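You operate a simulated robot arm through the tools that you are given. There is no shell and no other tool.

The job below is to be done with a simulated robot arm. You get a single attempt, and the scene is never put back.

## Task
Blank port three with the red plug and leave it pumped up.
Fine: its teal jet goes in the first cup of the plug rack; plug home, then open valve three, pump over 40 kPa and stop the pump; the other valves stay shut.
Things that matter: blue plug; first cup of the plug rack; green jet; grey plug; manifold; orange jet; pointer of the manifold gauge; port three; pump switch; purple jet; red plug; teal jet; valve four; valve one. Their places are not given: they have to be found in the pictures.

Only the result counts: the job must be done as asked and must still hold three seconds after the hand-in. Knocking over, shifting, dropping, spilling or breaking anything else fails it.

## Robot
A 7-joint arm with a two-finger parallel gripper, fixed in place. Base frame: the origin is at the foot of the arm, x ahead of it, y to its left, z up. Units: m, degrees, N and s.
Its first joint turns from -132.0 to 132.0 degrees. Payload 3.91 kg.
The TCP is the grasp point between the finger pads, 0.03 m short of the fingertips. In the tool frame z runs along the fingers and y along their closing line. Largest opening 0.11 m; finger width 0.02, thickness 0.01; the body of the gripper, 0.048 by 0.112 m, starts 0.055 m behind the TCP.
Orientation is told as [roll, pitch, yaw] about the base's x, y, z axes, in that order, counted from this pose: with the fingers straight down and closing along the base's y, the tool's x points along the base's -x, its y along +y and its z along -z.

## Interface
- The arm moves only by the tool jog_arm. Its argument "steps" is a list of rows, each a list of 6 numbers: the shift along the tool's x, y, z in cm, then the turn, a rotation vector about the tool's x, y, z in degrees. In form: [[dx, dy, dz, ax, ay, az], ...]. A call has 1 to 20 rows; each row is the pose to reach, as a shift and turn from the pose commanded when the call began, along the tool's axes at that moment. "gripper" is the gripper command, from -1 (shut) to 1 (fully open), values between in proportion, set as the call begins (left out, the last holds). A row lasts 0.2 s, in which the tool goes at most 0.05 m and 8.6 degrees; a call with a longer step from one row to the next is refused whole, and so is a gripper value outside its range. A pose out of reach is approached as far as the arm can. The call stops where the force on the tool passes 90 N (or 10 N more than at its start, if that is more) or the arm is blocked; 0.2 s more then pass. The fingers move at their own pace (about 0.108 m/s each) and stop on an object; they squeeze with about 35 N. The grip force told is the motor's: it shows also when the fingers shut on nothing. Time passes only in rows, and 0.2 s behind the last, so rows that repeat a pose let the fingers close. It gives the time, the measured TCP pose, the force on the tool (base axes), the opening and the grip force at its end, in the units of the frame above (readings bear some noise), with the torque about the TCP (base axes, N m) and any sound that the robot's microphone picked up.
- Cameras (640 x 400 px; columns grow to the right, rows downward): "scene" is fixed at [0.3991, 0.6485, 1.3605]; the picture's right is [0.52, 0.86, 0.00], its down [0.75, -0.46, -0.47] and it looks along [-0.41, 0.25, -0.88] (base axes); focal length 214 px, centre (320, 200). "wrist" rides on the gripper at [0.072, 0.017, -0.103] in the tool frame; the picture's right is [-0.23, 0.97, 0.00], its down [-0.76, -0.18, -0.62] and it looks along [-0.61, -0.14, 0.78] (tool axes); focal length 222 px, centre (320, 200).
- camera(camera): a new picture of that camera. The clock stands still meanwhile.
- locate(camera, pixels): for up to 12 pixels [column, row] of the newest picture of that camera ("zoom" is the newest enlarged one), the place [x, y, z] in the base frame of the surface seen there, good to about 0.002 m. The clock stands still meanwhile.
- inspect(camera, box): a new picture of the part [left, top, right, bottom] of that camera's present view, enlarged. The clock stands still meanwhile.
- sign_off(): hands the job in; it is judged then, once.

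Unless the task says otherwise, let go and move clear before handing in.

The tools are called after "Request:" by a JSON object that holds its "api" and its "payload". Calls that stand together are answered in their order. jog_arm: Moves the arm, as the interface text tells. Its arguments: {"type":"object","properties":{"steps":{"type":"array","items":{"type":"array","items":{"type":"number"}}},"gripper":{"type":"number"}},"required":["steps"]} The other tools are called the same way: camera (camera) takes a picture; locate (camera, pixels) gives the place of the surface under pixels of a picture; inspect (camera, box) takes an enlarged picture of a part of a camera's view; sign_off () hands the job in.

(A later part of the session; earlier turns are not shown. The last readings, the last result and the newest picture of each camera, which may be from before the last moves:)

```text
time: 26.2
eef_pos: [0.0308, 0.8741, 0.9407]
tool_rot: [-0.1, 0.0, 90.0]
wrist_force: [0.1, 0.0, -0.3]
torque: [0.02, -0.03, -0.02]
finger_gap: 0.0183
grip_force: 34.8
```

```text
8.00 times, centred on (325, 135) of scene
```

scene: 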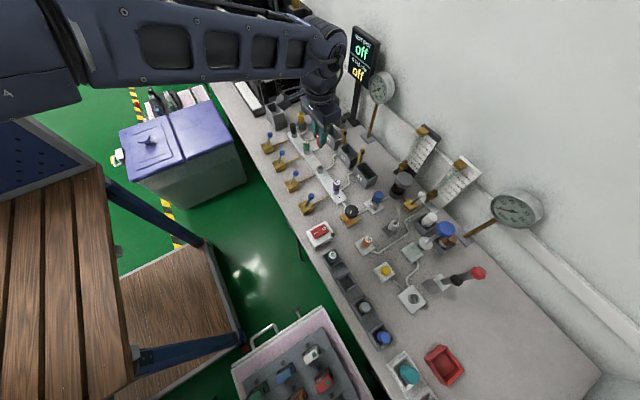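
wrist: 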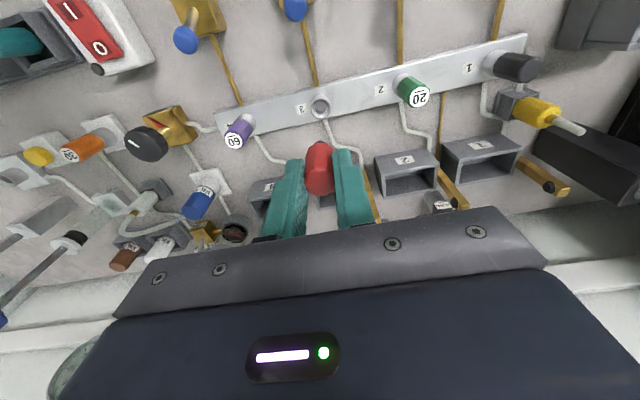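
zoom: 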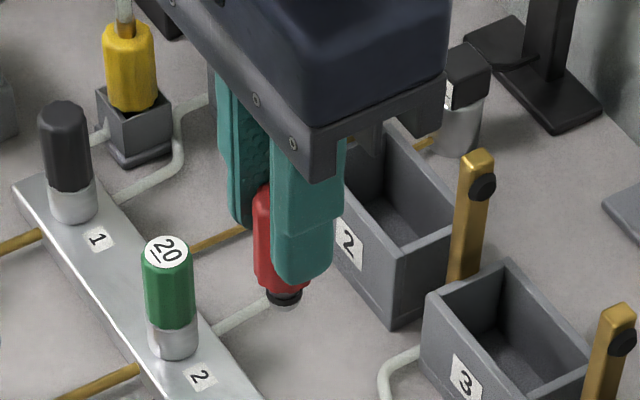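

The plug looks upright, with its stem pointing down (scene zoom (285,297)). I'll lower it to just above the collar and check alignment.

Request:
{"api": "jog_arm", "payload": {"steps": [[0, 0, 4, 0, 0, 0], [0, 0, 7, 0, 0, 0], [0, 0, 9, 0, 0, 0], [0, 0, 9.6, 0, 0, 0], [0, 0, 9.6, 0, 0, 0]]}}

Request:
{"api": "inspect", "payload": {"camera": "wrist", "box": [270, 80, 370, 210]}}

Request:
{"api": "inspect", "payload": {"camera": "scene", "box": [300, 130, 350, 180]}}

```text
time: 27.4
eef_pos: [0.0307, 0.8728, 0.8456]
tool_rot: [0.0, 0.0, 90.0]
wrist_force: [0.4, -0.5, 0.5]
torque: [0.01, -0.01, -0.01]
finger_gap: 0.0186
grip_force: 35.3
```

```text
3.08 times, centred on (320, 145) of wrist
```

zoom: 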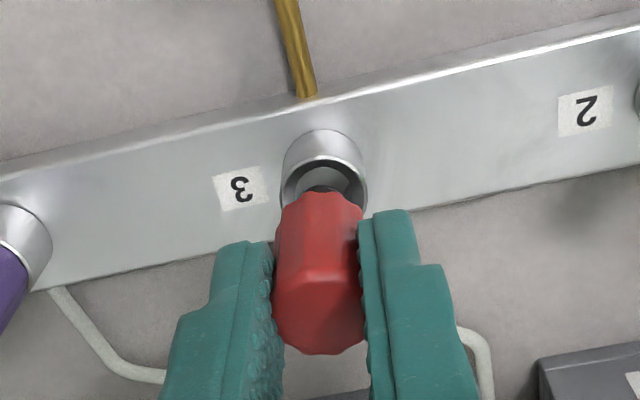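

```text
8.00 times, centred on (325, 155) of scene
```

zoom: 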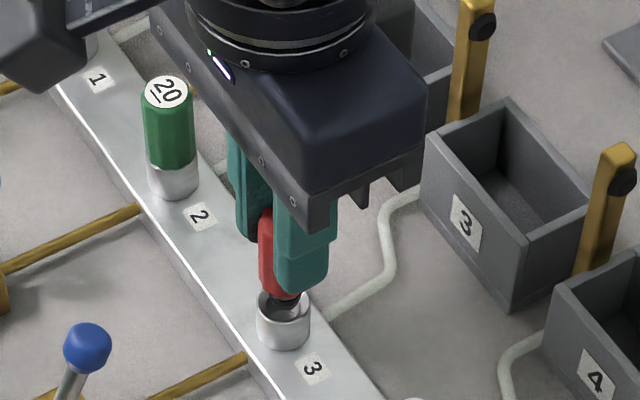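

The stem is entering the collar mouth, roughly centred. I'll push down gently in 3 mm steps, watching the side forces.

Request:
{"api": "jog_arm", "payload": {"steps": [[0, 0, 0.3, 0, 0, 0], [0, 0, 0.6, 0, 0, 0], [0, 0, 0.9, 0, 0, 0], [0, 0, 1.2, 0, 0, 0], [0, 0, 1.2, 0, 0, 0]]}}

Request:
{"api": "inspect", "payload": {"camera": "wrist", "box": [270, 80, 370, 210]}}

```text
time: 28.6
eef_pos: [0.0309, 0.8739, 0.8327]
tool_rot: [0.0, 0.1, 90.0]
wrist_force: [0.1, -1.0, 5.0]
torque: [-0.08, -0.02, 0.02]
finger_gap: 0.0185
grip_force: 34.6
```

```text
3.08 times, centred on (320, 145) of wrist
```

zoom: 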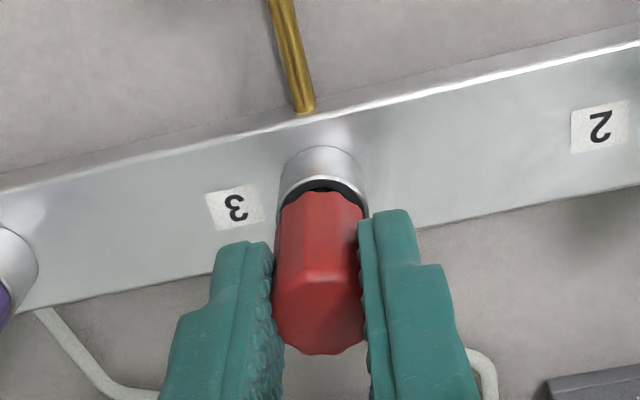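

The plug is going in straight, with 5 N from the seal and side force under 1 N. I'll push on.

Request:
{"api": "jog_arm", "payload": {"steps": [[0, 0, 0.2, 0, 0, 0], [0, 0, 0.4, 0, 0, 0], [0, 0, 0.6, 0, 0, 0], [0, 0, 0.8, 0, 0, 0], [0, 0, 0.8, 0, 0, 0]]}}

Request:
{"api": "inspect", "payload": {"camera": "wrist", "box": [270, 80, 370, 210]}}

Request:
{"api": "locate", "payload": {"camera": "zoom", "pixels": [[318, 335], [318, 320], [318, 200], [320, 165]]}}

```text
time: 29.8
eef_pos: [0.0303, 0.8747, 0.8263]
tool_rot: [0.1, -0.2, 90.0]
wrist_force: [-0.6, -1.6, 26.4]
torque: [0.02, -0.2, 0.01]
finger_gap: 0.0183
grip_force: 34.9
```

```text
3.08 times, centred on (320, 145) of wrist
```

zoom: 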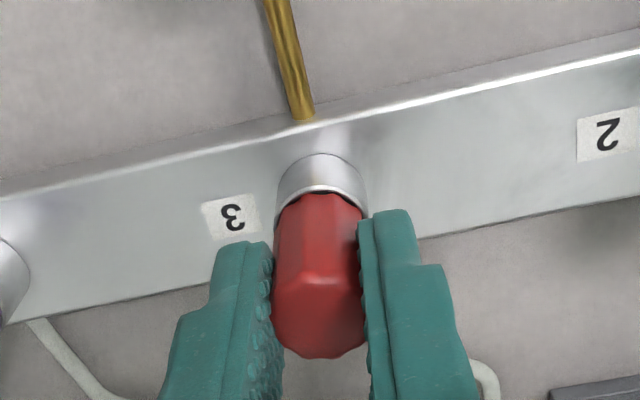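

```text
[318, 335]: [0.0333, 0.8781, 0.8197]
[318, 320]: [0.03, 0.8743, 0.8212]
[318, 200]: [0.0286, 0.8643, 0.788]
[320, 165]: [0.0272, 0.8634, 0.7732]
```

There's still a thin dark gap at the collar (zoom (320,190)) with 26 N. I'll push further to bring it home.

Request:
{"api": "jog_arm", "payload": {"steps": [[0, 0, 0.2, 0, 0, 0], [0, 0, 0.4, 0, 0, 0], [0, 0, 0.6, 0, 0, 0], [0, 0, 0.6, 0, 0, 0]]}}

Request:
{"api": "inspect", "payload": {"camera": "wrist", "box": [290, 110, 350, 170]}}

Request:
{"api": "inspect", "payload": {"camera": "scene", "box": [300, 130, 350, 180]}}

```text
time: 30.8
eef_pos: [0.0312, 0.8741, 0.8234]
tool_rot: [-0.1, -0.4, 90.0]
wrist_force: [2.1, -5.5, 65.2]
torque: [0.03, -0.54, -0.05]
finger_gap: 0.0172
grip_force: 34.9
```

```text
6.67 times, centred on (320, 140) of wrist
```

zoom: 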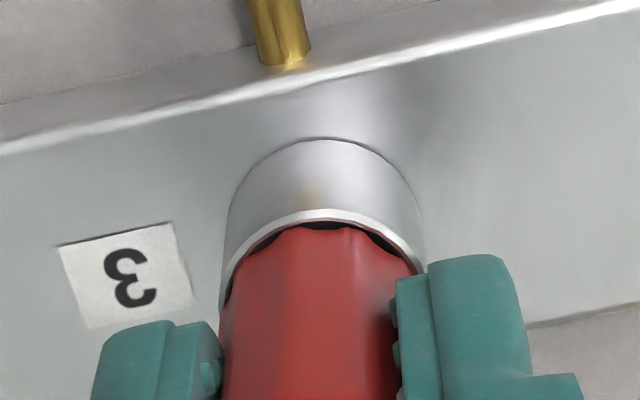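

```text
8.00 times, centred on (325, 155) of scene
```

zoom: 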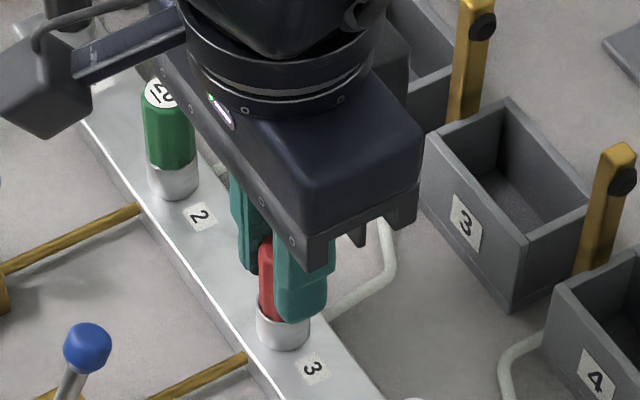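

65 N and the red head now meets the collar rim, with only flute recesses dark. I'll unload, open and rise to judge the seating.

Request:
{"api": "jog_arm", "payload": {"steps": [[0, 0, -0.5, 0, 0, 0], [0, 0, -0.5, 0, 0, 0], [0, 0, -0.5, 0, 0, 0], [0, 0, -3, 0, 0, 0], [0, 0, -6, 0, 0, 0], [0, 0, -9, 0, 0, 0], [0, 0, -9, 0, 0, 0]], "gripper": -0.4}}

Request:
{"api": "inspect", "payload": {"camera": "wrist", "box": [290, 70, 360, 140]}}

Request:
{"api": "inspect", "payload": {"camera": "scene", "box": [290, 130, 350, 190]}}

```text
time: 32.4
eef_pos: [0.0298, 0.874, 0.9099]
tool_rot: [0.0, 0.0, 89.9]
wrist_force: [-0.5, 0.0, 0.2]
torque: [0.0, 0.01, -0.02]
finger_gap: 0.033
grip_force: 0.0
```

```text
5.71 times, centred on (325, 105) of wrist
```

zoom: 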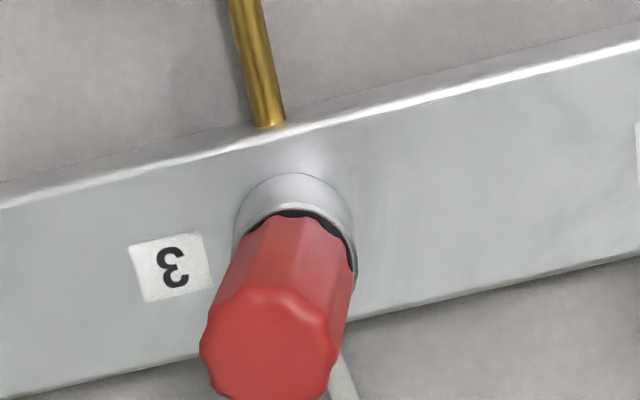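

```text
6.67 times, centred on (320, 160) of scene
```

zoom: 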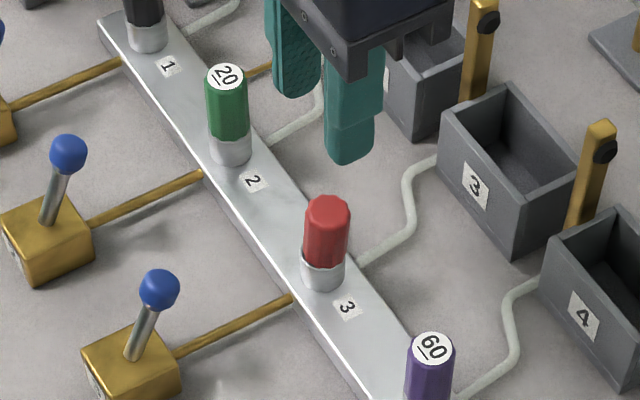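

In the wrist view the plug leans a little to the left, with a gap on the right of the collar. I'll measure the tilt.

Request:
{"api": "inspect", "payload": {"camera": "wrist", "box": [290, 80, 360, 150]}}

Request:
{"api": "locate", "payload": {"camera": "zoom", "pixels": [[270, 285], [212, 285], [330, 285], [268, 235], [272, 330], [290, 165], [350, 215], [240, 190], [295, 148]]}}

Request:
{"api": "inspect", "payload": {"camera": "scene", "box": [305, 150, 335, 180]}}

Request:
{"api": "locate", "payload": {"camera": "zoom", "pixels": [[345, 180], [300, 175], [390, 180], [345, 155], [345, 205], [320, 300]]}}

```text
5.71 times, centred on (325, 115) of wrist
```

zoom: 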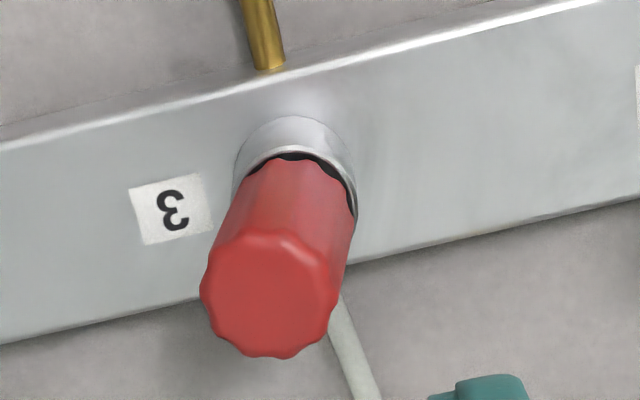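

```text
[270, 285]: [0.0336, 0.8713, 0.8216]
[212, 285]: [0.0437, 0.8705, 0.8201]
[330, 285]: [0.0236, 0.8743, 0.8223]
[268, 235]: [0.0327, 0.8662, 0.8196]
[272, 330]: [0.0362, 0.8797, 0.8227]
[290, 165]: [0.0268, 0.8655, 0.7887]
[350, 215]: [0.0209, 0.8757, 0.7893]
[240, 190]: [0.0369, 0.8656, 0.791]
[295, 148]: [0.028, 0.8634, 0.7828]
```

```text
13.33 times, centred on (320, 165) of scene
```

zoom: 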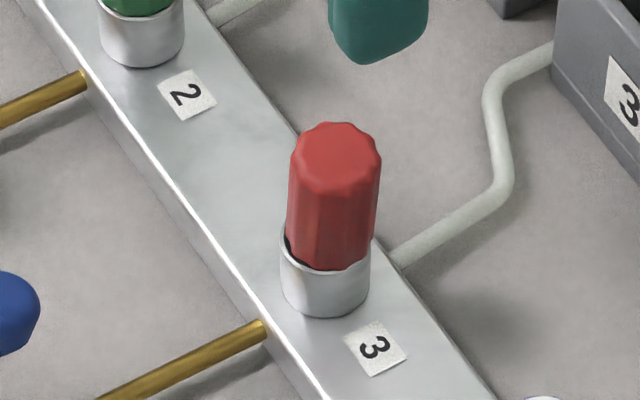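

```text
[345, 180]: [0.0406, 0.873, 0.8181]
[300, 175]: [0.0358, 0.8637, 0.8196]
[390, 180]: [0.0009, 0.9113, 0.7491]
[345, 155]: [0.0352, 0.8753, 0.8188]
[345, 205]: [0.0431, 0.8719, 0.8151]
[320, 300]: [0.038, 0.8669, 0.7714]
```

The plug's top centre is (0.0335, 0.873), about 3.5 mm off toward +x, so it's tilted ~5° and not fully home. I'll regrip it low, close to straighten it, then press again.

Request:
{"api": "jog_arm", "payload": {"steps": [[0, 0, 3, 0, 0, 0], [0, 0, 6, 0, 0, 0], [0, 0, 8.3, 0, 0, 0], [0, 0, 9.3, 0, 0, 0], [0, 0, 9.3, 0, 0, 0]], "gripper": -0.2}}

Request:
{"api": "jog_arm", "payload": {"steps": [[0, 0, 0, 0, 0, 0], [0, 0, 0, 0, 0, 0], [0, 0, 0, 0, 0, 0]], "gripper": -1}}

Request:
{"api": "inspect", "payload": {"camera": "wrist", "box": [270, 90, 370, 220]}}

```text
time: 33.6
eef_pos: [0.0298, 0.8737, 0.8152]
tool_rot: [0.0, 0.0, 90.0]
wrist_force: [0.1, 0.1, -0.2]
torque: [0.01, 0.03, -0.02]
finger_gap: 0.0439
grip_force: 0.1
```

```text
time: 34.4
eef_pos: [0.0298, 0.8732, 0.8161]
tool_rot: [-0.1, 0.0, 90.0]
wrist_force: [-5.8, 0.3, -0.6]
torque: [0.04, 0.28, 0.0]
finger_gap: 0.0197
grip_force: 35.4
```

```text
3.08 times, centred on (320, 155) of wrist
```

zoom: 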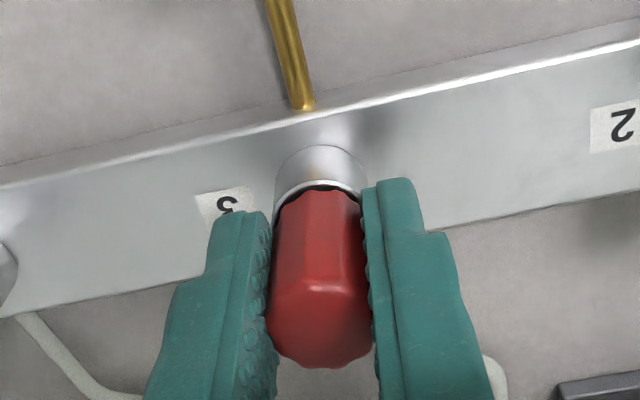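

Straightened, and the gap at the collar now looks even. I'll press down a few millimetres with this low grip.

Request:
{"api": "jog_arm", "payload": {"steps": [[0, 0, 0.15, 0, 0, 0], [0, 0, 0.3, 0, 0, 0], [0, 0, 0.4, 0, 0, 0], [0, 0, 0.4, 0, 0, 0]]}}

Request:
{"api": "inspect", "payload": {"camera": "wrist", "box": [290, 110, 350, 170]}}

```text
time: 35.4
eef_pos: [0.0293, 0.8746, 0.8135]
tool_rot: [0.0, -0.1, 89.9]
wrist_force: [-3.1, -16.5, 28.5]
torque: [-0.55, -0.17, -0.03]
finger_gap: 0.0204
grip_force: 34.7
```

```text
6.67 times, centred on (320, 140) of wrist
```

zoom: 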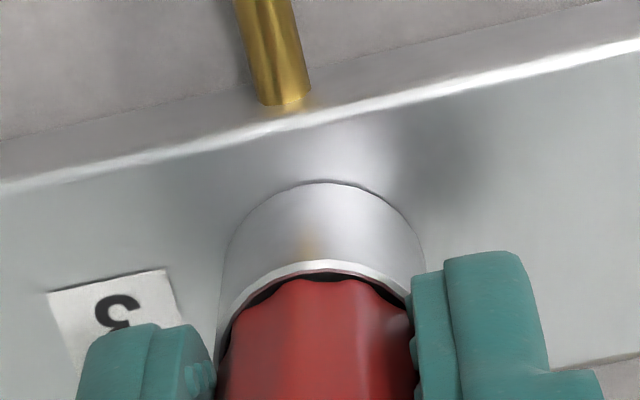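

A −16.5 N lateral force in y means I'm slightly too far +y. I'll ease 1.5 mm toward −y and press a bit more.

Request:
{"api": "jog_arm", "payload": {"steps": [[0.1, 0, 0, 0, 0, 0], [0.15, 0, 0, 0, 0, 0], [0.15, 0, 0.15, 0, 0, 0], [0.15, 0, 0.3, 0, 0, 0], [0.15, 0, 0.3, 0, 0, 0]]}}

Request:
{"api": "inspect", "payload": {"camera": "wrist", "box": [290, 110, 350, 170]}}

Request:
{"api": "inspect", "payload": {"camera": "scene", "box": [305, 145, 345, 185]}}

```text
time: 36.6
eef_pos: [0.0299, 0.8743, 0.8139]
tool_rot: [-0.1, -0.4, 90.0]
wrist_force: [-1.0, 9.4, 60.6]
torque: [0.28, -0.07, 0.7]
finger_gap: 0.0202
grip_force: 34.7
```

```text
6.67 times, centred on (320, 140) of wrist
```

zoom: 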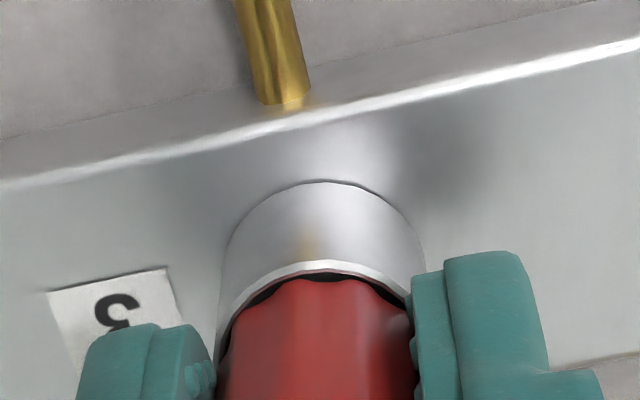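

```text
10.00 times, centred on (325, 165) of scene
```

zoom: 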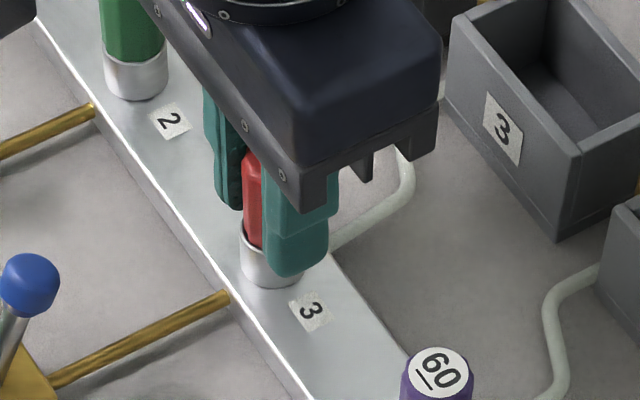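

60 N with no further travel, so it's either home or the fingertips are on the collar. I'll unload, open, rise and look again.

Request:
{"api": "jog_arm", "payload": {"steps": [[0, 0, -0.5, 0, 0, 0], [0, 0, -0.5, 0, 0, 0], [0, 0, -0.5, 0, 0, 0], [0, 0, -3, 0, 0, 0], [0, 0, -6, 0, 0, 0], [0, 0, -10, 0, 0, 0], [0, 0, -10, 0, 0, 0]], "gripper": -0.2}}

Request:
{"api": "inspect", "payload": {"camera": "wrist", "box": [290, 80, 360, 150]}}

Request:
{"api": "locate", "payload": {"camera": "zoom", "pixels": [[280, 280], [222, 280], [335, 275], [280, 235], [280, 325], [290, 165], [295, 148]]}}

Request:
{"api": "inspect", "payload": {"camera": "scene", "box": [305, 150, 335, 180]}}

```text
time: 38.2
eef_pos: [0.0309, 0.8709, 0.9086]
tool_rot: [0.0, 0.0, 89.9]
wrist_force: [-1.0, 0.1, 0.0]
torque: [-0.04, 0.03, 0.02]
finger_gap: 0.0438
grip_force: 0.1
```

```text
5.71 times, centred on (325, 115) of wrist
```

zoom: 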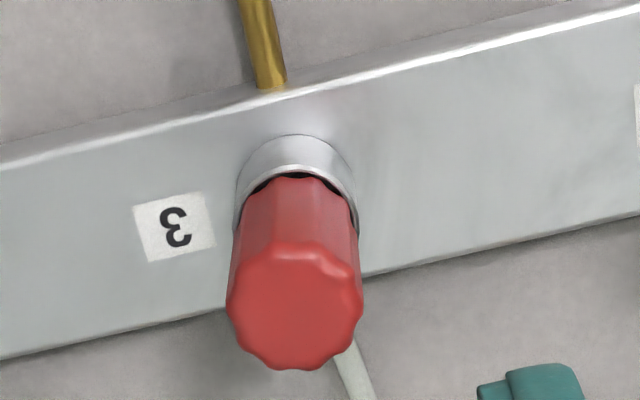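

```text
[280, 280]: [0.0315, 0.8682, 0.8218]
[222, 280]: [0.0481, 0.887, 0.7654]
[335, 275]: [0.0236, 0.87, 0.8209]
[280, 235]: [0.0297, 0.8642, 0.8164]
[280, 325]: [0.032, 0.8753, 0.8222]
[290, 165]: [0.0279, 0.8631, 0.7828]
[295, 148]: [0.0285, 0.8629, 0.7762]
```

```text
13.33 times, centred on (320, 165) of scene
```

zoom: 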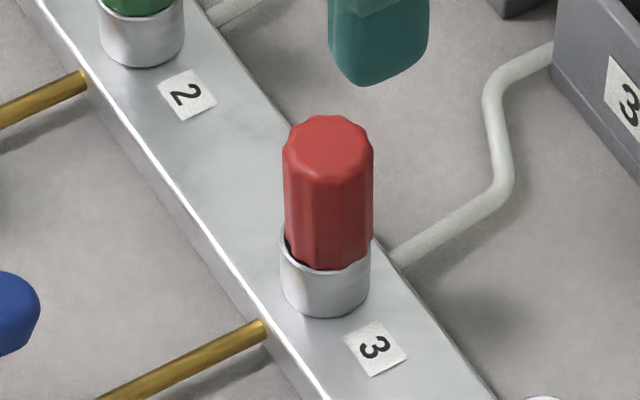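

The plug is upright now. I'll compare how the green and purple jets and the black plug sit on their collars, to judge whether the red one is home.

Request:
{"api": "inspect", "payload": {"camera": "scene", "box": [285, 115, 315, 145]}}

Request:
{"api": "locate", "payload": {"camera": "zoom", "pixels": [[320, 200], [320, 180]]}}

Request:
{"api": "inspect", "payload": {"camera": "scene", "box": [322, 175, 352, 205]}}

Request:
{"api": "inspect", "payload": {"camera": "scene", "box": [292, 130, 322, 160]}}

```text
13.33 times, centred on (300, 130) of scene
```

zoom: 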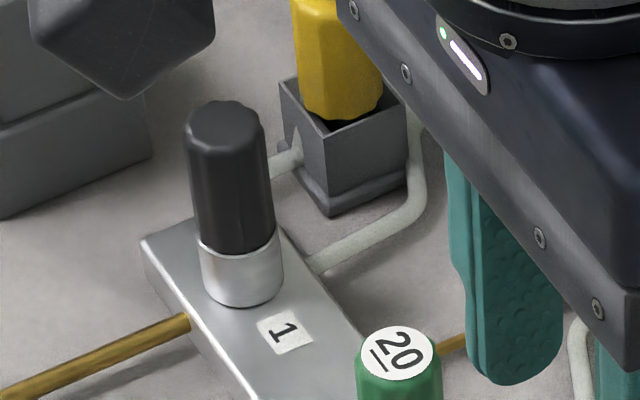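

```text
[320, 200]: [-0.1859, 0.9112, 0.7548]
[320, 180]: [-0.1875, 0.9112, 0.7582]
```

```text
13.33 times, centred on (337, 190) of scene
```

zoom: 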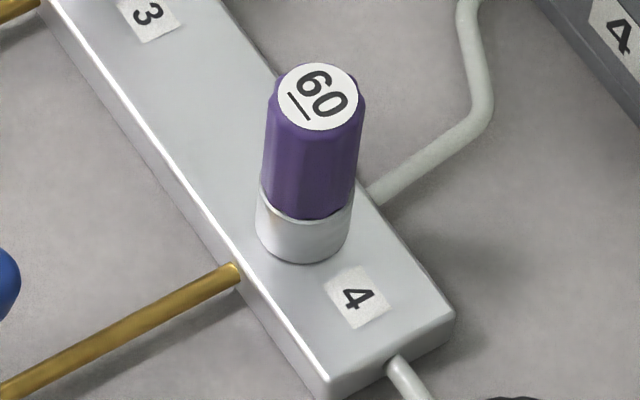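

```text
13.33 times, centred on (307, 145) of scene
```

zoom: 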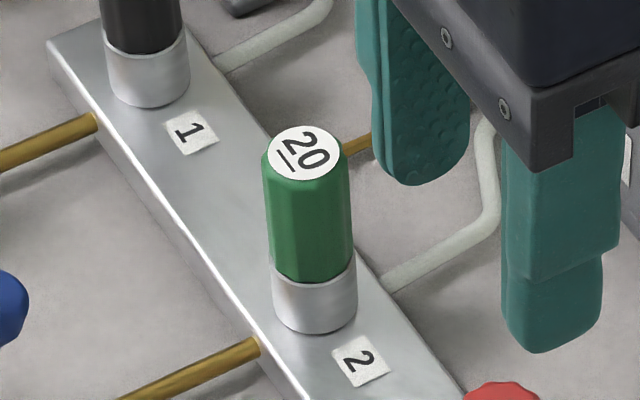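

The others sit flush with their collars, while red still shows a thin dark gap and may be 1–2 mm high. I'll press squarely on its top with closed fingertips.

Request:
{"api": "jog_arm", "payload": {"steps": [[-0.28, 0.05, 0, 0, 0, 0], [-0.28, 0.05, 0, 0, 0, 0], [-0.28, 0.05, 2, 0, 0, 0], [-0.28, 0.05, 4, 0, 0, 0], [-0.28, 0.05, 5.2, 0, 0, 0], [-0.28, 0.05, 5.4, 0, 0, 0], [-0.28, 0.05, 5.6, 0, 0, 0], [-0.28, 0.05, 5.8, 0, 0, 0], [-0.28, 0.05, 5.8, 0, 0, 0]], "gripper": -1}}

Request:
{"api": "inspect", "payload": {"camera": "wrist", "box": [270, 80, 370, 210]}}

```text
time: 40.2
eef_pos: [0.0296, 0.8753, 0.8519]
tool_rot: [0.0, 0.0, 90.0]
wrist_force: [-0.2, 0.6, 0.8]
torque: [0.02, 0.0, 0.0]
finger_gap: 0.0001
grip_force: 35.0
```

```text
3.08 times, centred on (320, 145) of wrist
```

zoom: 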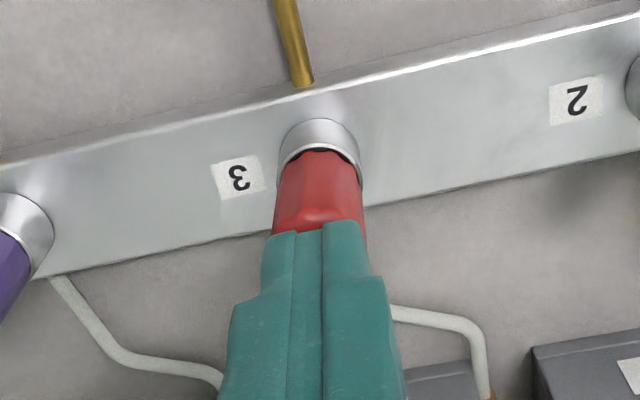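

The fingertips are about to touch the plug top, with no force yet. I'll press down in 1–2 mm steps.

Request:
{"api": "jog_arm", "payload": {"steps": [[0.05, 0, 0.15, 0, 0, 0], [0.05, 0, 0.3, 0, 0, 0], [0.05, 0, 0.45, 0, 0, 0], [0.05, 0, 0.45, 0, 0, 0]]}}

Request:
{"api": "inspect", "payload": {"camera": "wrist", "box": [290, 80, 350, 150]}}

```text
time: 41.2
eef_pos: [0.03, 0.876, 0.8504]
tool_rot: [0.0, -0.2, 90.0]
wrist_force: [-1.5, 3.8, 29.6]
torque: [0.27, 0.0, -0.02]
finger_gap: 0.0
grip_force: 34.9
```

```text
5.71 times, centred on (320, 115) of wrist
```

zoom: 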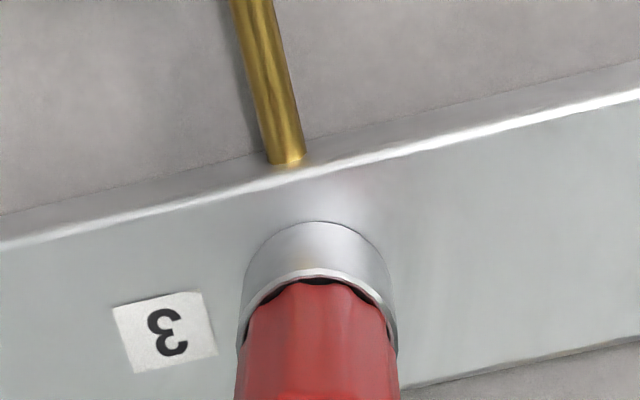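

Request:
{"api": "jog_arm", "payload": {"steps": [[0.1, 0, 0.15, 0, 0, 0], [0.1, 0, 0.3, 0, 0, 0], [0.1, 0, 0.45, 0, 0, 0], [0.1, 0, 0.45, 0, 0, 0]]}}

Request:
{"api": "inspect", "payload": {"camera": "wrist", "box": [290, 80, 350, 150]}}

```text
time: 42.2
eef_pos: [0.029, 0.8744, 0.8489]
tool_rot: [0.0, -0.5, 89.9]
wrist_force: [-2.3, 0.7, 71.8]
torque: [0.24, 0.04, 0.01]
finger_gap: 0.0
grip_force: 35.0
```

```text
5.71 times, centred on (320, 115) of wrist
```

zoom: 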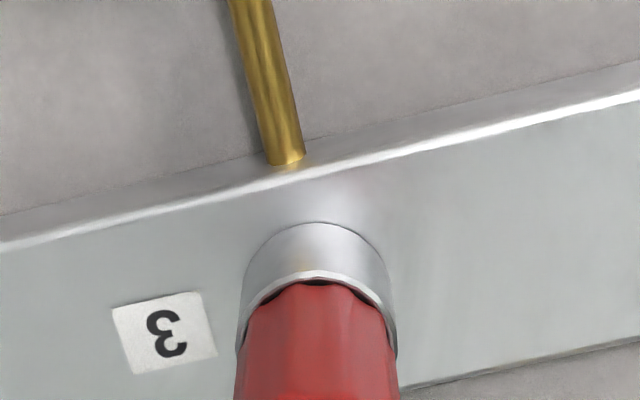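

The gap has shrunk, with 72 N at tip height 0.819. I'll press a little more and see whether it moves further.

Request:
{"api": "jog_arm", "payload": {"steps": [[0, 0, 0.05, 0, 0, 0], [0, 0, 0.1, 0, 0, 0], [0, 0, 0.15, 0, 0, 0], [0, 0, 0.15, 0, 0, 0]]}}

Request:
{"api": "inspect", "payload": {"camera": "wrist", "box": [290, 80, 350, 150]}}

Request:
{"api": "inspect", "payload": {"camera": "scene", "box": [305, 150, 335, 180]}}

```text
time: 43.2
eef_pos: [0.0288, 0.8746, 0.8492]
tool_rot: [0.0, -0.5, 90.1]
wrist_force: [-3.4, -5.1, 81.5]
torque: [-0.03, 0.07, 0.0]
finger_gap: 0.0001
grip_force: 35.1
```

```text
5.71 times, centred on (320, 115) of wrist
```

zoom: 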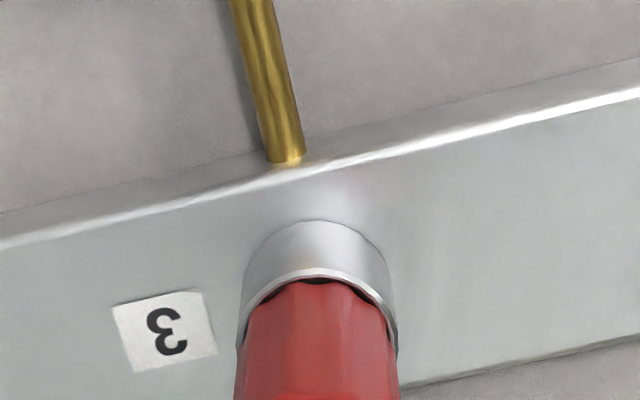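

```text
13.33 times, centred on (320, 165) of scene
```

zoom: 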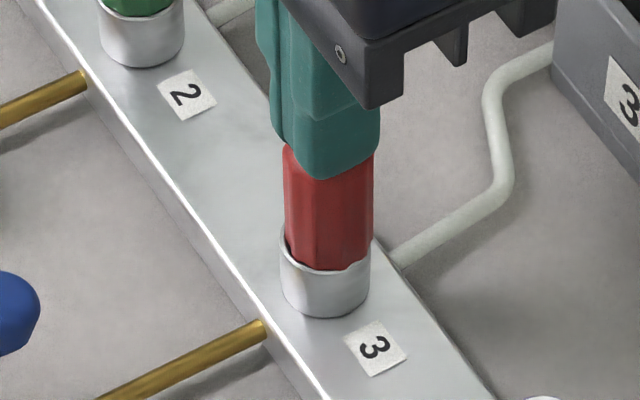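

No further movement at 81 N, so it's against a hard stop. I'll lift off and measure the plug's height and tilt again.

Request:
{"api": "jog_arm", "payload": {"steps": [[0, 0, -2, 0, 0, 0], [0, 0, -5, 0, 0, 0], [0, 0, -9, 0, 0, 0], [0, 0, -9, 0, 0, 0]]}}

Request:
{"api": "inspect", "payload": {"camera": "wrist", "box": [290, 70, 360, 140]}}

Request:
{"api": "camera", "payload": {"camera": "wrist"}}

Request:
{"api": "inspect", "payload": {"camera": "scene", "box": [305, 150, 335, 180]}}

Request:
{"api": "locate", "payload": {"camera": "zoom", "pixels": [[328, 150], [300, 155], [355, 150], [328, 135], [328, 172], [328, 220], [326, 290]]}}

```text
time: 44.2
eef_pos: [0.0295, 0.8727, 0.9302]
tool_rot: [0.0, 0.1, 90.0]
wrist_force: [-0.1, -0.4, -0.4]
torque: [0.0, -0.01, -0.02]
finger_gap: 0.0
grip_force: 34.8
```

```text
5.71 times, centred on (325, 105) of wrist
```

zoom: 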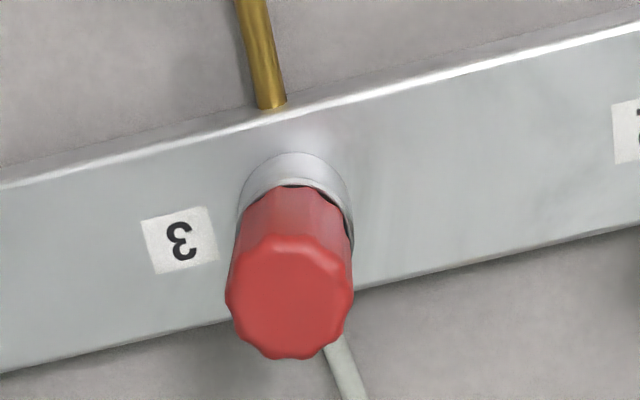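

```text
taken
```

wrist: 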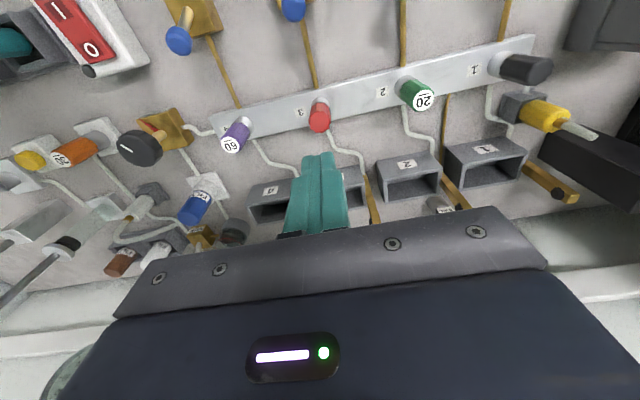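

```text
13.33 times, centred on (320, 165) of scene
```

zoom: 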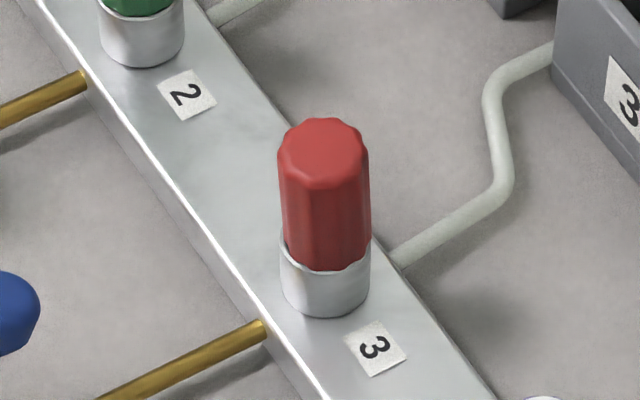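

```text
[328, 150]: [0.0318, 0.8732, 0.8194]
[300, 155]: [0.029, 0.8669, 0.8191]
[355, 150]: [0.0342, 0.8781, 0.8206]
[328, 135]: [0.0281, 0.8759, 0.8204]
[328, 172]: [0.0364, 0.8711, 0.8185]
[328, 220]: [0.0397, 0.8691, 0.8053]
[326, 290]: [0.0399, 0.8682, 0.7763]
```

In the scene zoom the red head now sits flush on its collar, top at 0.8195–0.820. I'll compare with the black plug's top height in port one.

Request:
{"api": "inspect", "payload": {"camera": "scene", "box": [280, 110, 310, 140]}}

Request:
{"api": "locate", "payload": {"camera": "zoom", "pixels": [[288, 185], [270, 190], [310, 185], [290, 175], [288, 197]]}}

Request:
{"api": "inspect", "payload": {"camera": "wrist", "box": [295, 80, 345, 150]}}

Request:
{"api": "locate", "payload": {"camera": "zoom", "pixels": [[315, 220], [315, 200], [315, 240], [290, 220], [340, 215]]}}

```text
13.33 times, centred on (295, 125) of scene
```

zoom: 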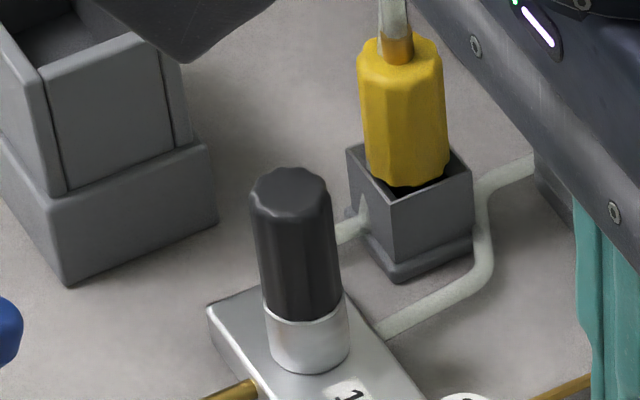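

```text
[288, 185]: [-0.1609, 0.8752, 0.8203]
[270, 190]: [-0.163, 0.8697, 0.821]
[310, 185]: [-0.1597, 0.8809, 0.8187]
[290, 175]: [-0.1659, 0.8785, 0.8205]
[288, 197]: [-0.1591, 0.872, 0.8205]
```

```text
5.71 times, centred on (320, 115) of wrist
```

zoom: 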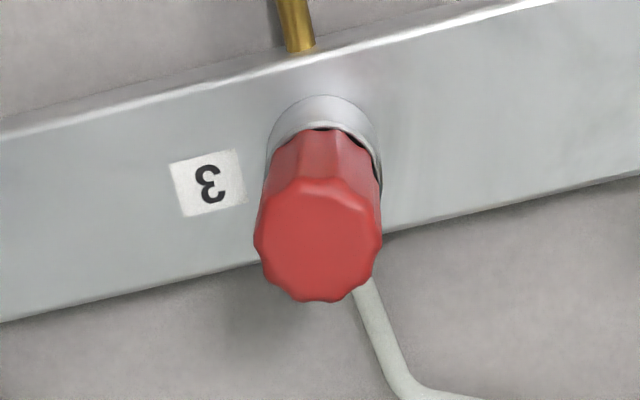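

```text
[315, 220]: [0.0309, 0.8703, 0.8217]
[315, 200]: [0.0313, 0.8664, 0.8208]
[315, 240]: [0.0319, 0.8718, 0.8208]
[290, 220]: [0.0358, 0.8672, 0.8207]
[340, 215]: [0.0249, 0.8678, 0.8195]
```

The red plug's top (0.8205) matches the black blanking plug's, so it's home. Next is valve 3: its ball is at (0.0336, 0.785, 0.824), leaning toward the manifold. I'll bring the closed fingertips down behind it on the manifold side.

Request:
{"api": "jog_arm", "payload": {"steps": [[2.5, -0.2, 0, 0, 0, 0], [5.0, -0.4, 0, 0, 0, 0], [5.0, -0.4, 3, 0, 0, 0], [5.0, -0.4, 6, 0, 0, 0], [5.0, -0.4, 8.8, 0, 0, 0], [5.0, -0.4, 8.8, 0, 0, 0]]}}

Request:
{"api": "camera", "payload": {"camera": "wrist"}}

Request:
{"api": "inspect", "payload": {"camera": "scene", "box": [270, 130, 350, 200]}}

```text
time: 45.6
eef_pos: [0.0339, 0.8227, 0.8416]
tool_rot: [0.0, 0.0, 90.0]
wrist_force: [-0.2, -0.2, 0.9]
torque: [0.04, -0.01, -0.01]
finger_gap: 0.0001
grip_force: 35.4
```

```text
taken
```

wrist: 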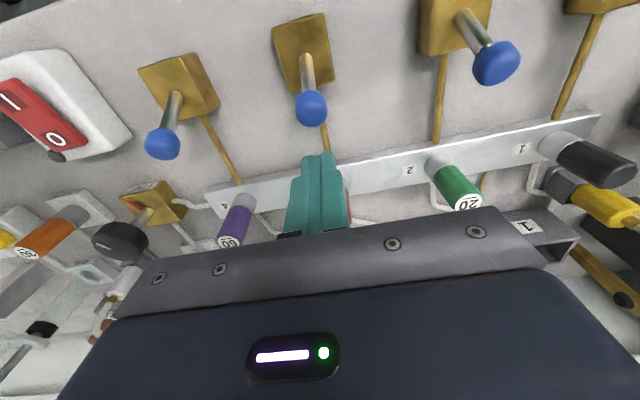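

```text
5.71 times, centred on (310, 165) of scene
```

zoom: 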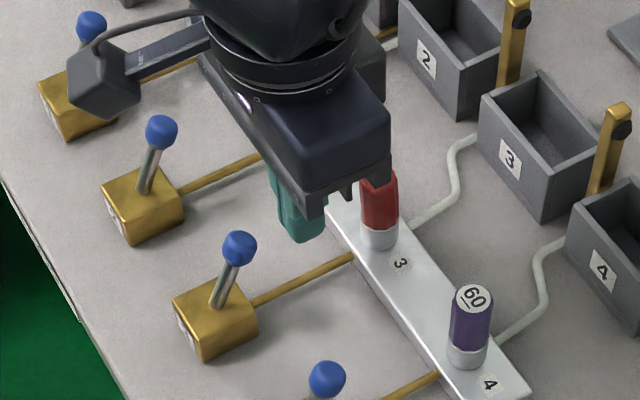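

The fingers are in line with valve 3's ball (311,105). I'll sweep toward −y in small steps and watch for the force and the click.

Request:
{"api": "jog_arm", "payload": {"steps": [[1, 0, 0, 0, 0, 0], [2, 0, 0, 0, 0, 0], [2.7, 0, 0, 0, 0, 0], [3.4, 0, 0, 0, 0, 0], [4.1, 0, 0, 0, 0, 0], [4.8, 0, 0, 0, 0, 0], [4.8, 0, 0, 0, 0, 0]]}}

Request:
{"api": "camera", "payload": {"camera": "wrist"}}

Request:
{"api": "inspect", "payload": {"camera": "scene", "box": [260, 130, 340, 200]}}

```text
time: 47.2
eef_pos: [0.0339, 0.7749, 0.842]
tool_rot: [0.1, 0.0, 90.0]
wrist_force: [-0.3, -0.3, 0.0]
torque: [-0.02, 0.01, -0.02]
finger_gap: 0.0002
grip_force: 34.7
```

```text
taken
```

wrist: 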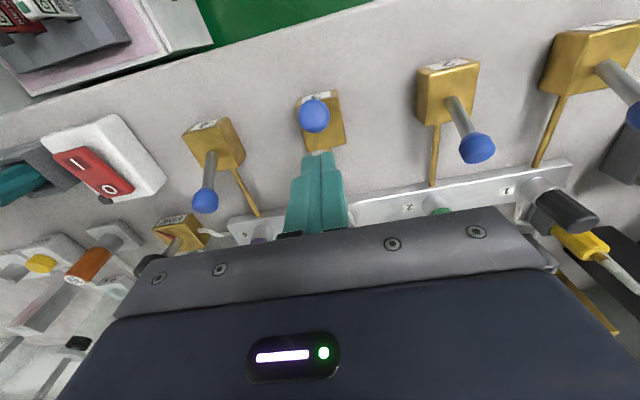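

```text
5.71 times, centred on (300, 165) of scene
```

zoom: 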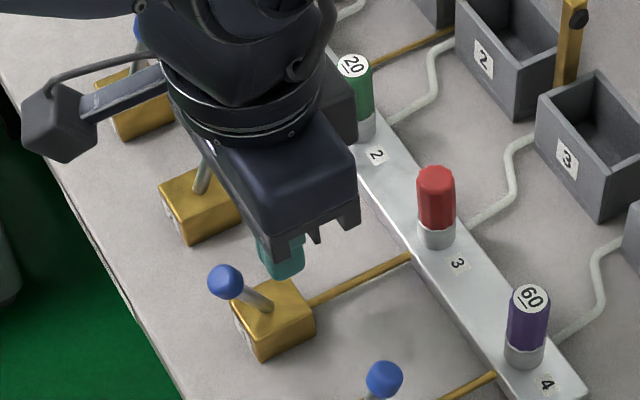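

The lever has flipped over toward −y (scene zoom (225,282)) and no contact force remains. I'll back off, rise, and check the gauge and lever.

Request:
{"api": "jog_arm", "payload": {"steps": [[-1, 0, 0, 0, 0, 0], [-1.5, 0, -4, 0, 0, 0], [-1.5, 0, -8, 0, 0, 0], [-1.5, 0, -12, 0, 0, 0], [-1.5, 0, -12, 0, 0, 0]]}}

Request:
{"api": "camera", "payload": {"camera": "wrist"}}

Request:
{"api": "inspect", "payload": {"camera": "scene", "box": [350, 60, 410, 120]}}

Request:
{"api": "inspect", "payload": {"camera": "scene", "box": [480, 170, 560, 240]}}

Request:
{"api": "inspect", "payload": {"camera": "scene", "box": [260, 130, 340, 200]}}

```text
time: 48.4
eef_pos: [0.0319, 0.7901, 0.9619]
tool_rot: [0.0, -0.1, 90.0]
wrist_force: [0.0, 0.2, -0.3]
torque: [-0.02, -0.01, 0.03]
finger_gap: 0.0
grip_force: 35.1
```

```text
taken
```

wrist: 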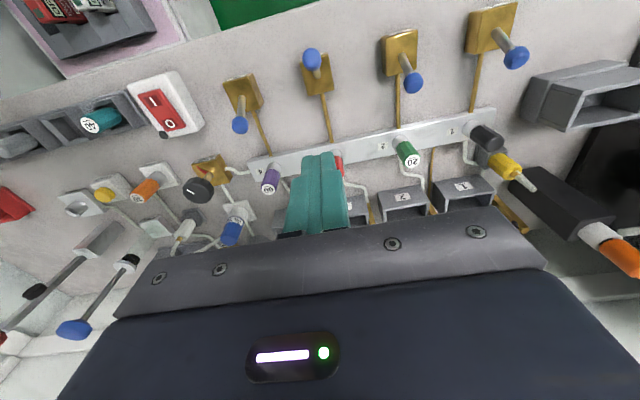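

```text
6.67 times, centred on (380, 90) of scene
```

zoom: 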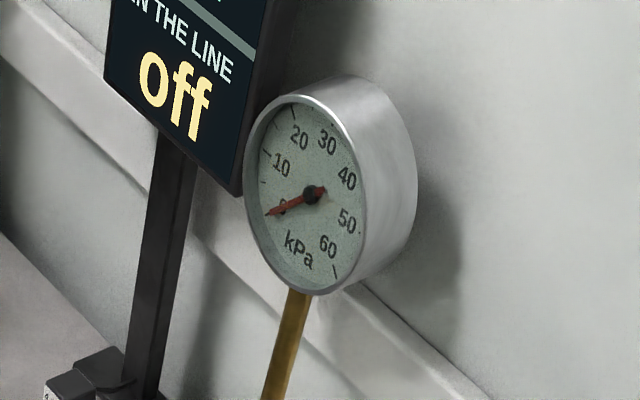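

```text
5.71 times, centred on (520, 205) of scene
```

zoom: 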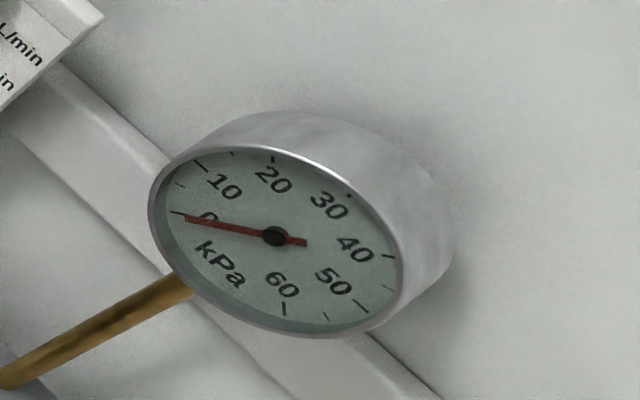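

```text
5.71 times, centred on (300, 165) of scene
```

zoom: 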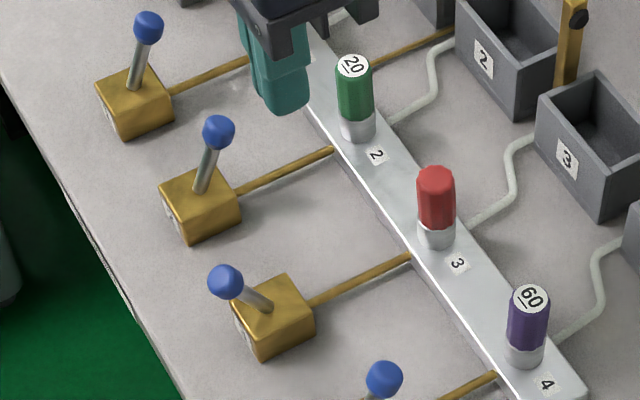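

Valve 3 is now over toward −y while valves 1, 2 and 4 haven't moved, and both gauges read 0. Next I'll measure the pump rocker's ends.

Request:
{"api": "inspect", "payload": {"camera": "scene", "box": [300, 215, 340, 255]}}

Request:
{"api": "locate", "payload": {"camera": "zoom", "pixels": [[220, 195], [310, 155], [265, 175], [250, 200], [330, 175], [195, 175], [240, 235], [300, 120], [345, 165], [240, 280]]}}

```text
10.00 times, centred on (320, 235) of scene
```

zoom: 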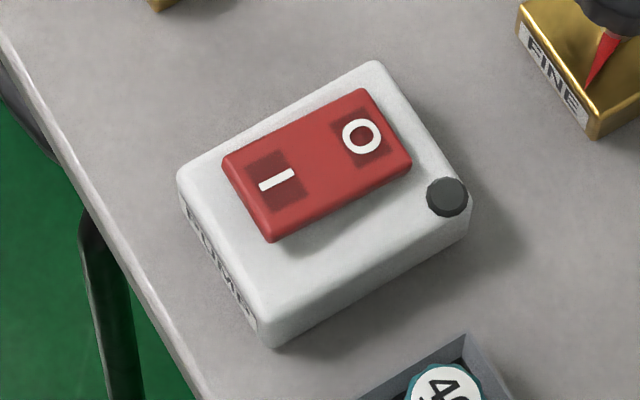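

```text
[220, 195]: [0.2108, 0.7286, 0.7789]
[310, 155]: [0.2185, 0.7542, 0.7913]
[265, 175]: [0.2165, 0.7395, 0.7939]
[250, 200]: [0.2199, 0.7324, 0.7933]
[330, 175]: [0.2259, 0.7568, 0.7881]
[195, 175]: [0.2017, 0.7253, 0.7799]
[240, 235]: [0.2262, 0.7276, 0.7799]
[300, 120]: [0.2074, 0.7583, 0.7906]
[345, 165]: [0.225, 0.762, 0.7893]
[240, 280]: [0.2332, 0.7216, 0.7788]
```

The rocker's I end (near (0.2175, 0.738)) stands at 0.794 and the O end (near (0.217, 0.767)) at 0.788, so the pump is off. I'll move the closed fingertips to above the I end.

Request:
{"api": "jog_arm", "payload": {"steps": [[1, -4, 0, 0, 0, 0], [2.2, -8, 0, 0, 0, 0], [3.4, -12, 0, 0, 0, 0], [4.6, -16, 0, 0, 0, 0], [5.2, -18.6, 2, 0, 0, 0], [5.2, -18.6, 6, 0, 0, 0], [5.2, -18.6, 10, 0, 0, 0], [5.2, -18.6, 12.4, 0, 0, 0], [5.2, -18.6, 12.4, 0, 0, 0]]}}

Request:
{"api": "camera", "payload": {"camera": "wrist"}}

Request:
{"api": "camera", "payload": {"camera": "scene"}}

```text
time: 50.4
eef_pos: [0.2189, 0.7395, 0.8381]
tool_rot: [0.1, 0.0, 90.0]
wrist_force: [0.1, 0.3, -0.1]
torque: [0.01, -0.02, -0.01]
finger_gap: 0.0
grip_force: 34.4
```

```text
taken
```

wrist: 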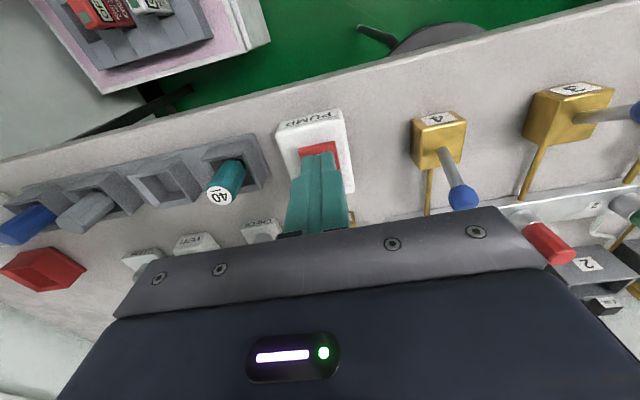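

```text
taken
```

scene: 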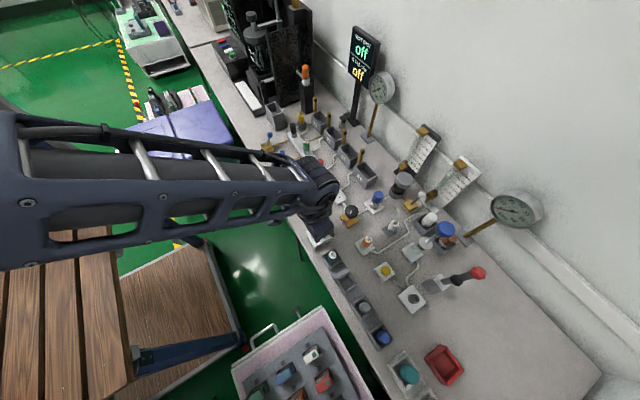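

The fingertips are over the rocker's I end, and both gauges are still visible from the scene camera. I'll press down.

Request:
{"api": "jog_arm", "payload": {"steps": [[0, 0, 1.0, 0, 0, 0], [0, 0, 1.4, 0, 0, 0], [0, 0, 1.8, 0, 0, 0], [0, 0, 2.1, 0, 0, 0]]}}

Request:
{"api": "inspect", "payload": {"camera": "scene", "box": [350, 60, 410, 120]}}

Request:
{"api": "inspect", "payload": {"camera": "scene", "box": [300, 215, 340, 255]}}

Request:
{"api": "inspect", "payload": {"camera": "wrist", "box": [260, 90, 370, 210]}}

```text
time: 51.4
eef_pos: [0.2198, 0.739, 0.8194]
tool_rot: [0.0, -0.2, 90.1]
wrist_force: [-1.0, -15.3, 35.2]
torque: [-0.13, 0.08, -0.18]
finger_gap: 0.0
grip_force: 35.3
```

```text
6.67 times, centred on (380, 90) of scene
```

zoom: 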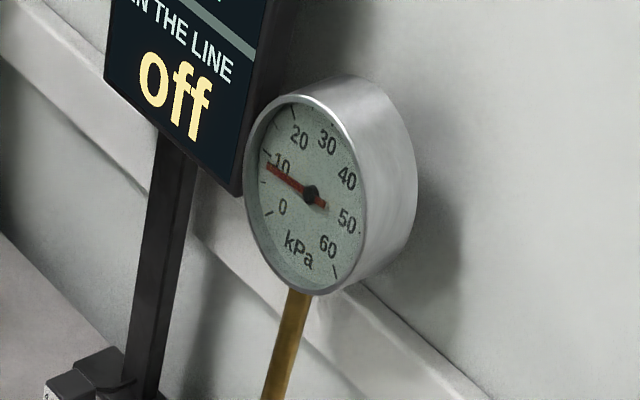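

```text
10.00 times, centred on (320, 235) of scene
```

zoom: 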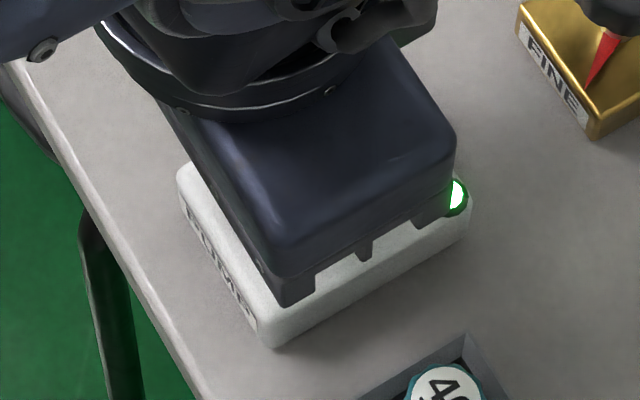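

```text
3.33 times, centred on (315, 150) of wrist
```

zoom: 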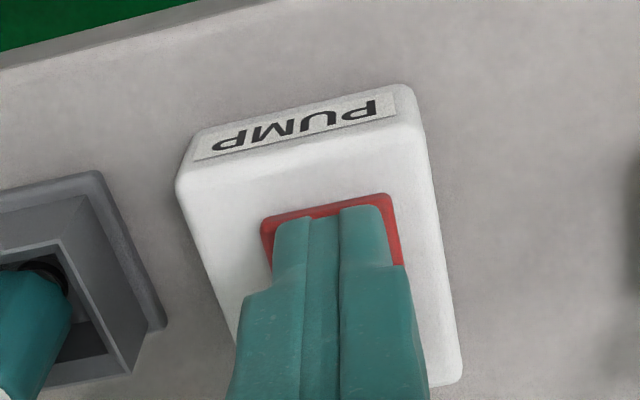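

The pump is on (green lamp) and the gauge is already at about 10 kPa. I'll lift and shift over the O end at once, then re-read.

Request:
{"api": "jog_arm", "payload": {"steps": [[0, 0, -1.5, 0, 0, 0], [-3.1, 0, -1.5, 0, 0, 0]]}}

Request:
{"api": "inspect", "payload": {"camera": "scene", "box": [350, 60, 410, 120]}}

Request:
{"api": "camera", "payload": {"camera": "wrist"}}

```text
time: 52.0
eef_pos: [0.2196, 0.7702, 0.8312]
tool_rot: [0.0, -0.1, 90.0]
wrist_force: [0.6, -0.2, 0.5]
torque: [0.02, 0.0, -0.02]
finger_gap: 0.0
grip_force: 34.5
```

```text
6.67 times, centred on (380, 90) of scene
```

zoom: 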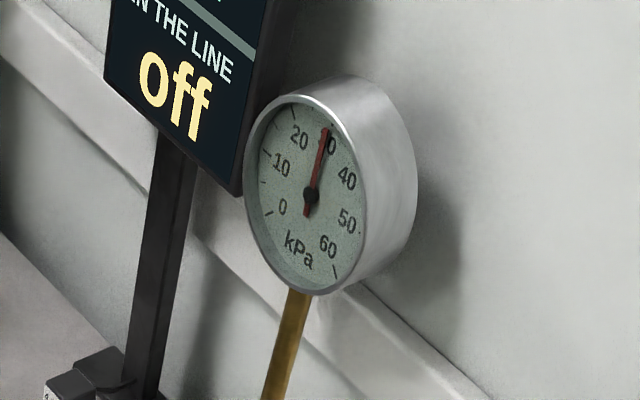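

```text
taken
```

wrist: 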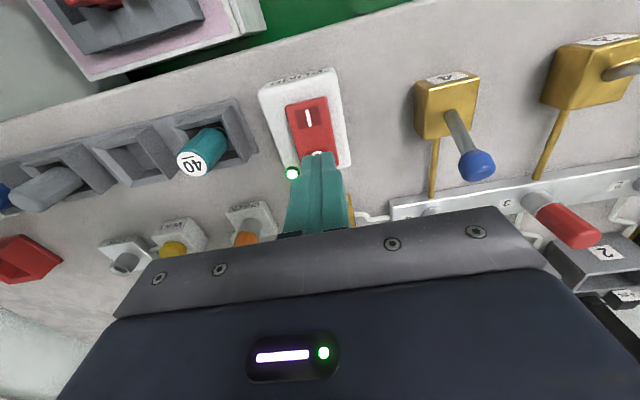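

The gauge reads about 28 kPa, rising roughly 30 kPa/s. I'll make one short approach move and read again before pressing O.

Request:
{"api": "jog_arm", "payload": {"steps": [[0, 0, 0.4, 0, 0, 0]]}}

Request:
{"api": "inspect", "payload": {"camera": "scene", "box": [350, 60, 410, 120]}}

```text
time: 52.4
eef_pos: [0.2197, 0.7686, 0.8277]
tool_rot: [0.0, 0.0, 90.0]
wrist_force: [0.2, 0.3, 0.1]
torque: [0.01, -0.01, -0.02]
finger_gap: 0.0001
grip_force: 35.4
```

```text
6.67 times, centred on (380, 90) of scene
```

zoom: 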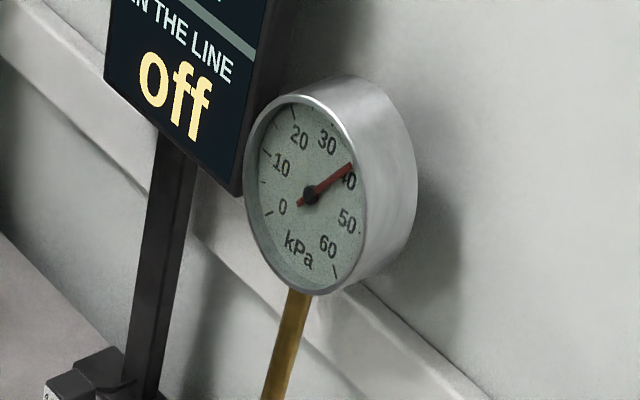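

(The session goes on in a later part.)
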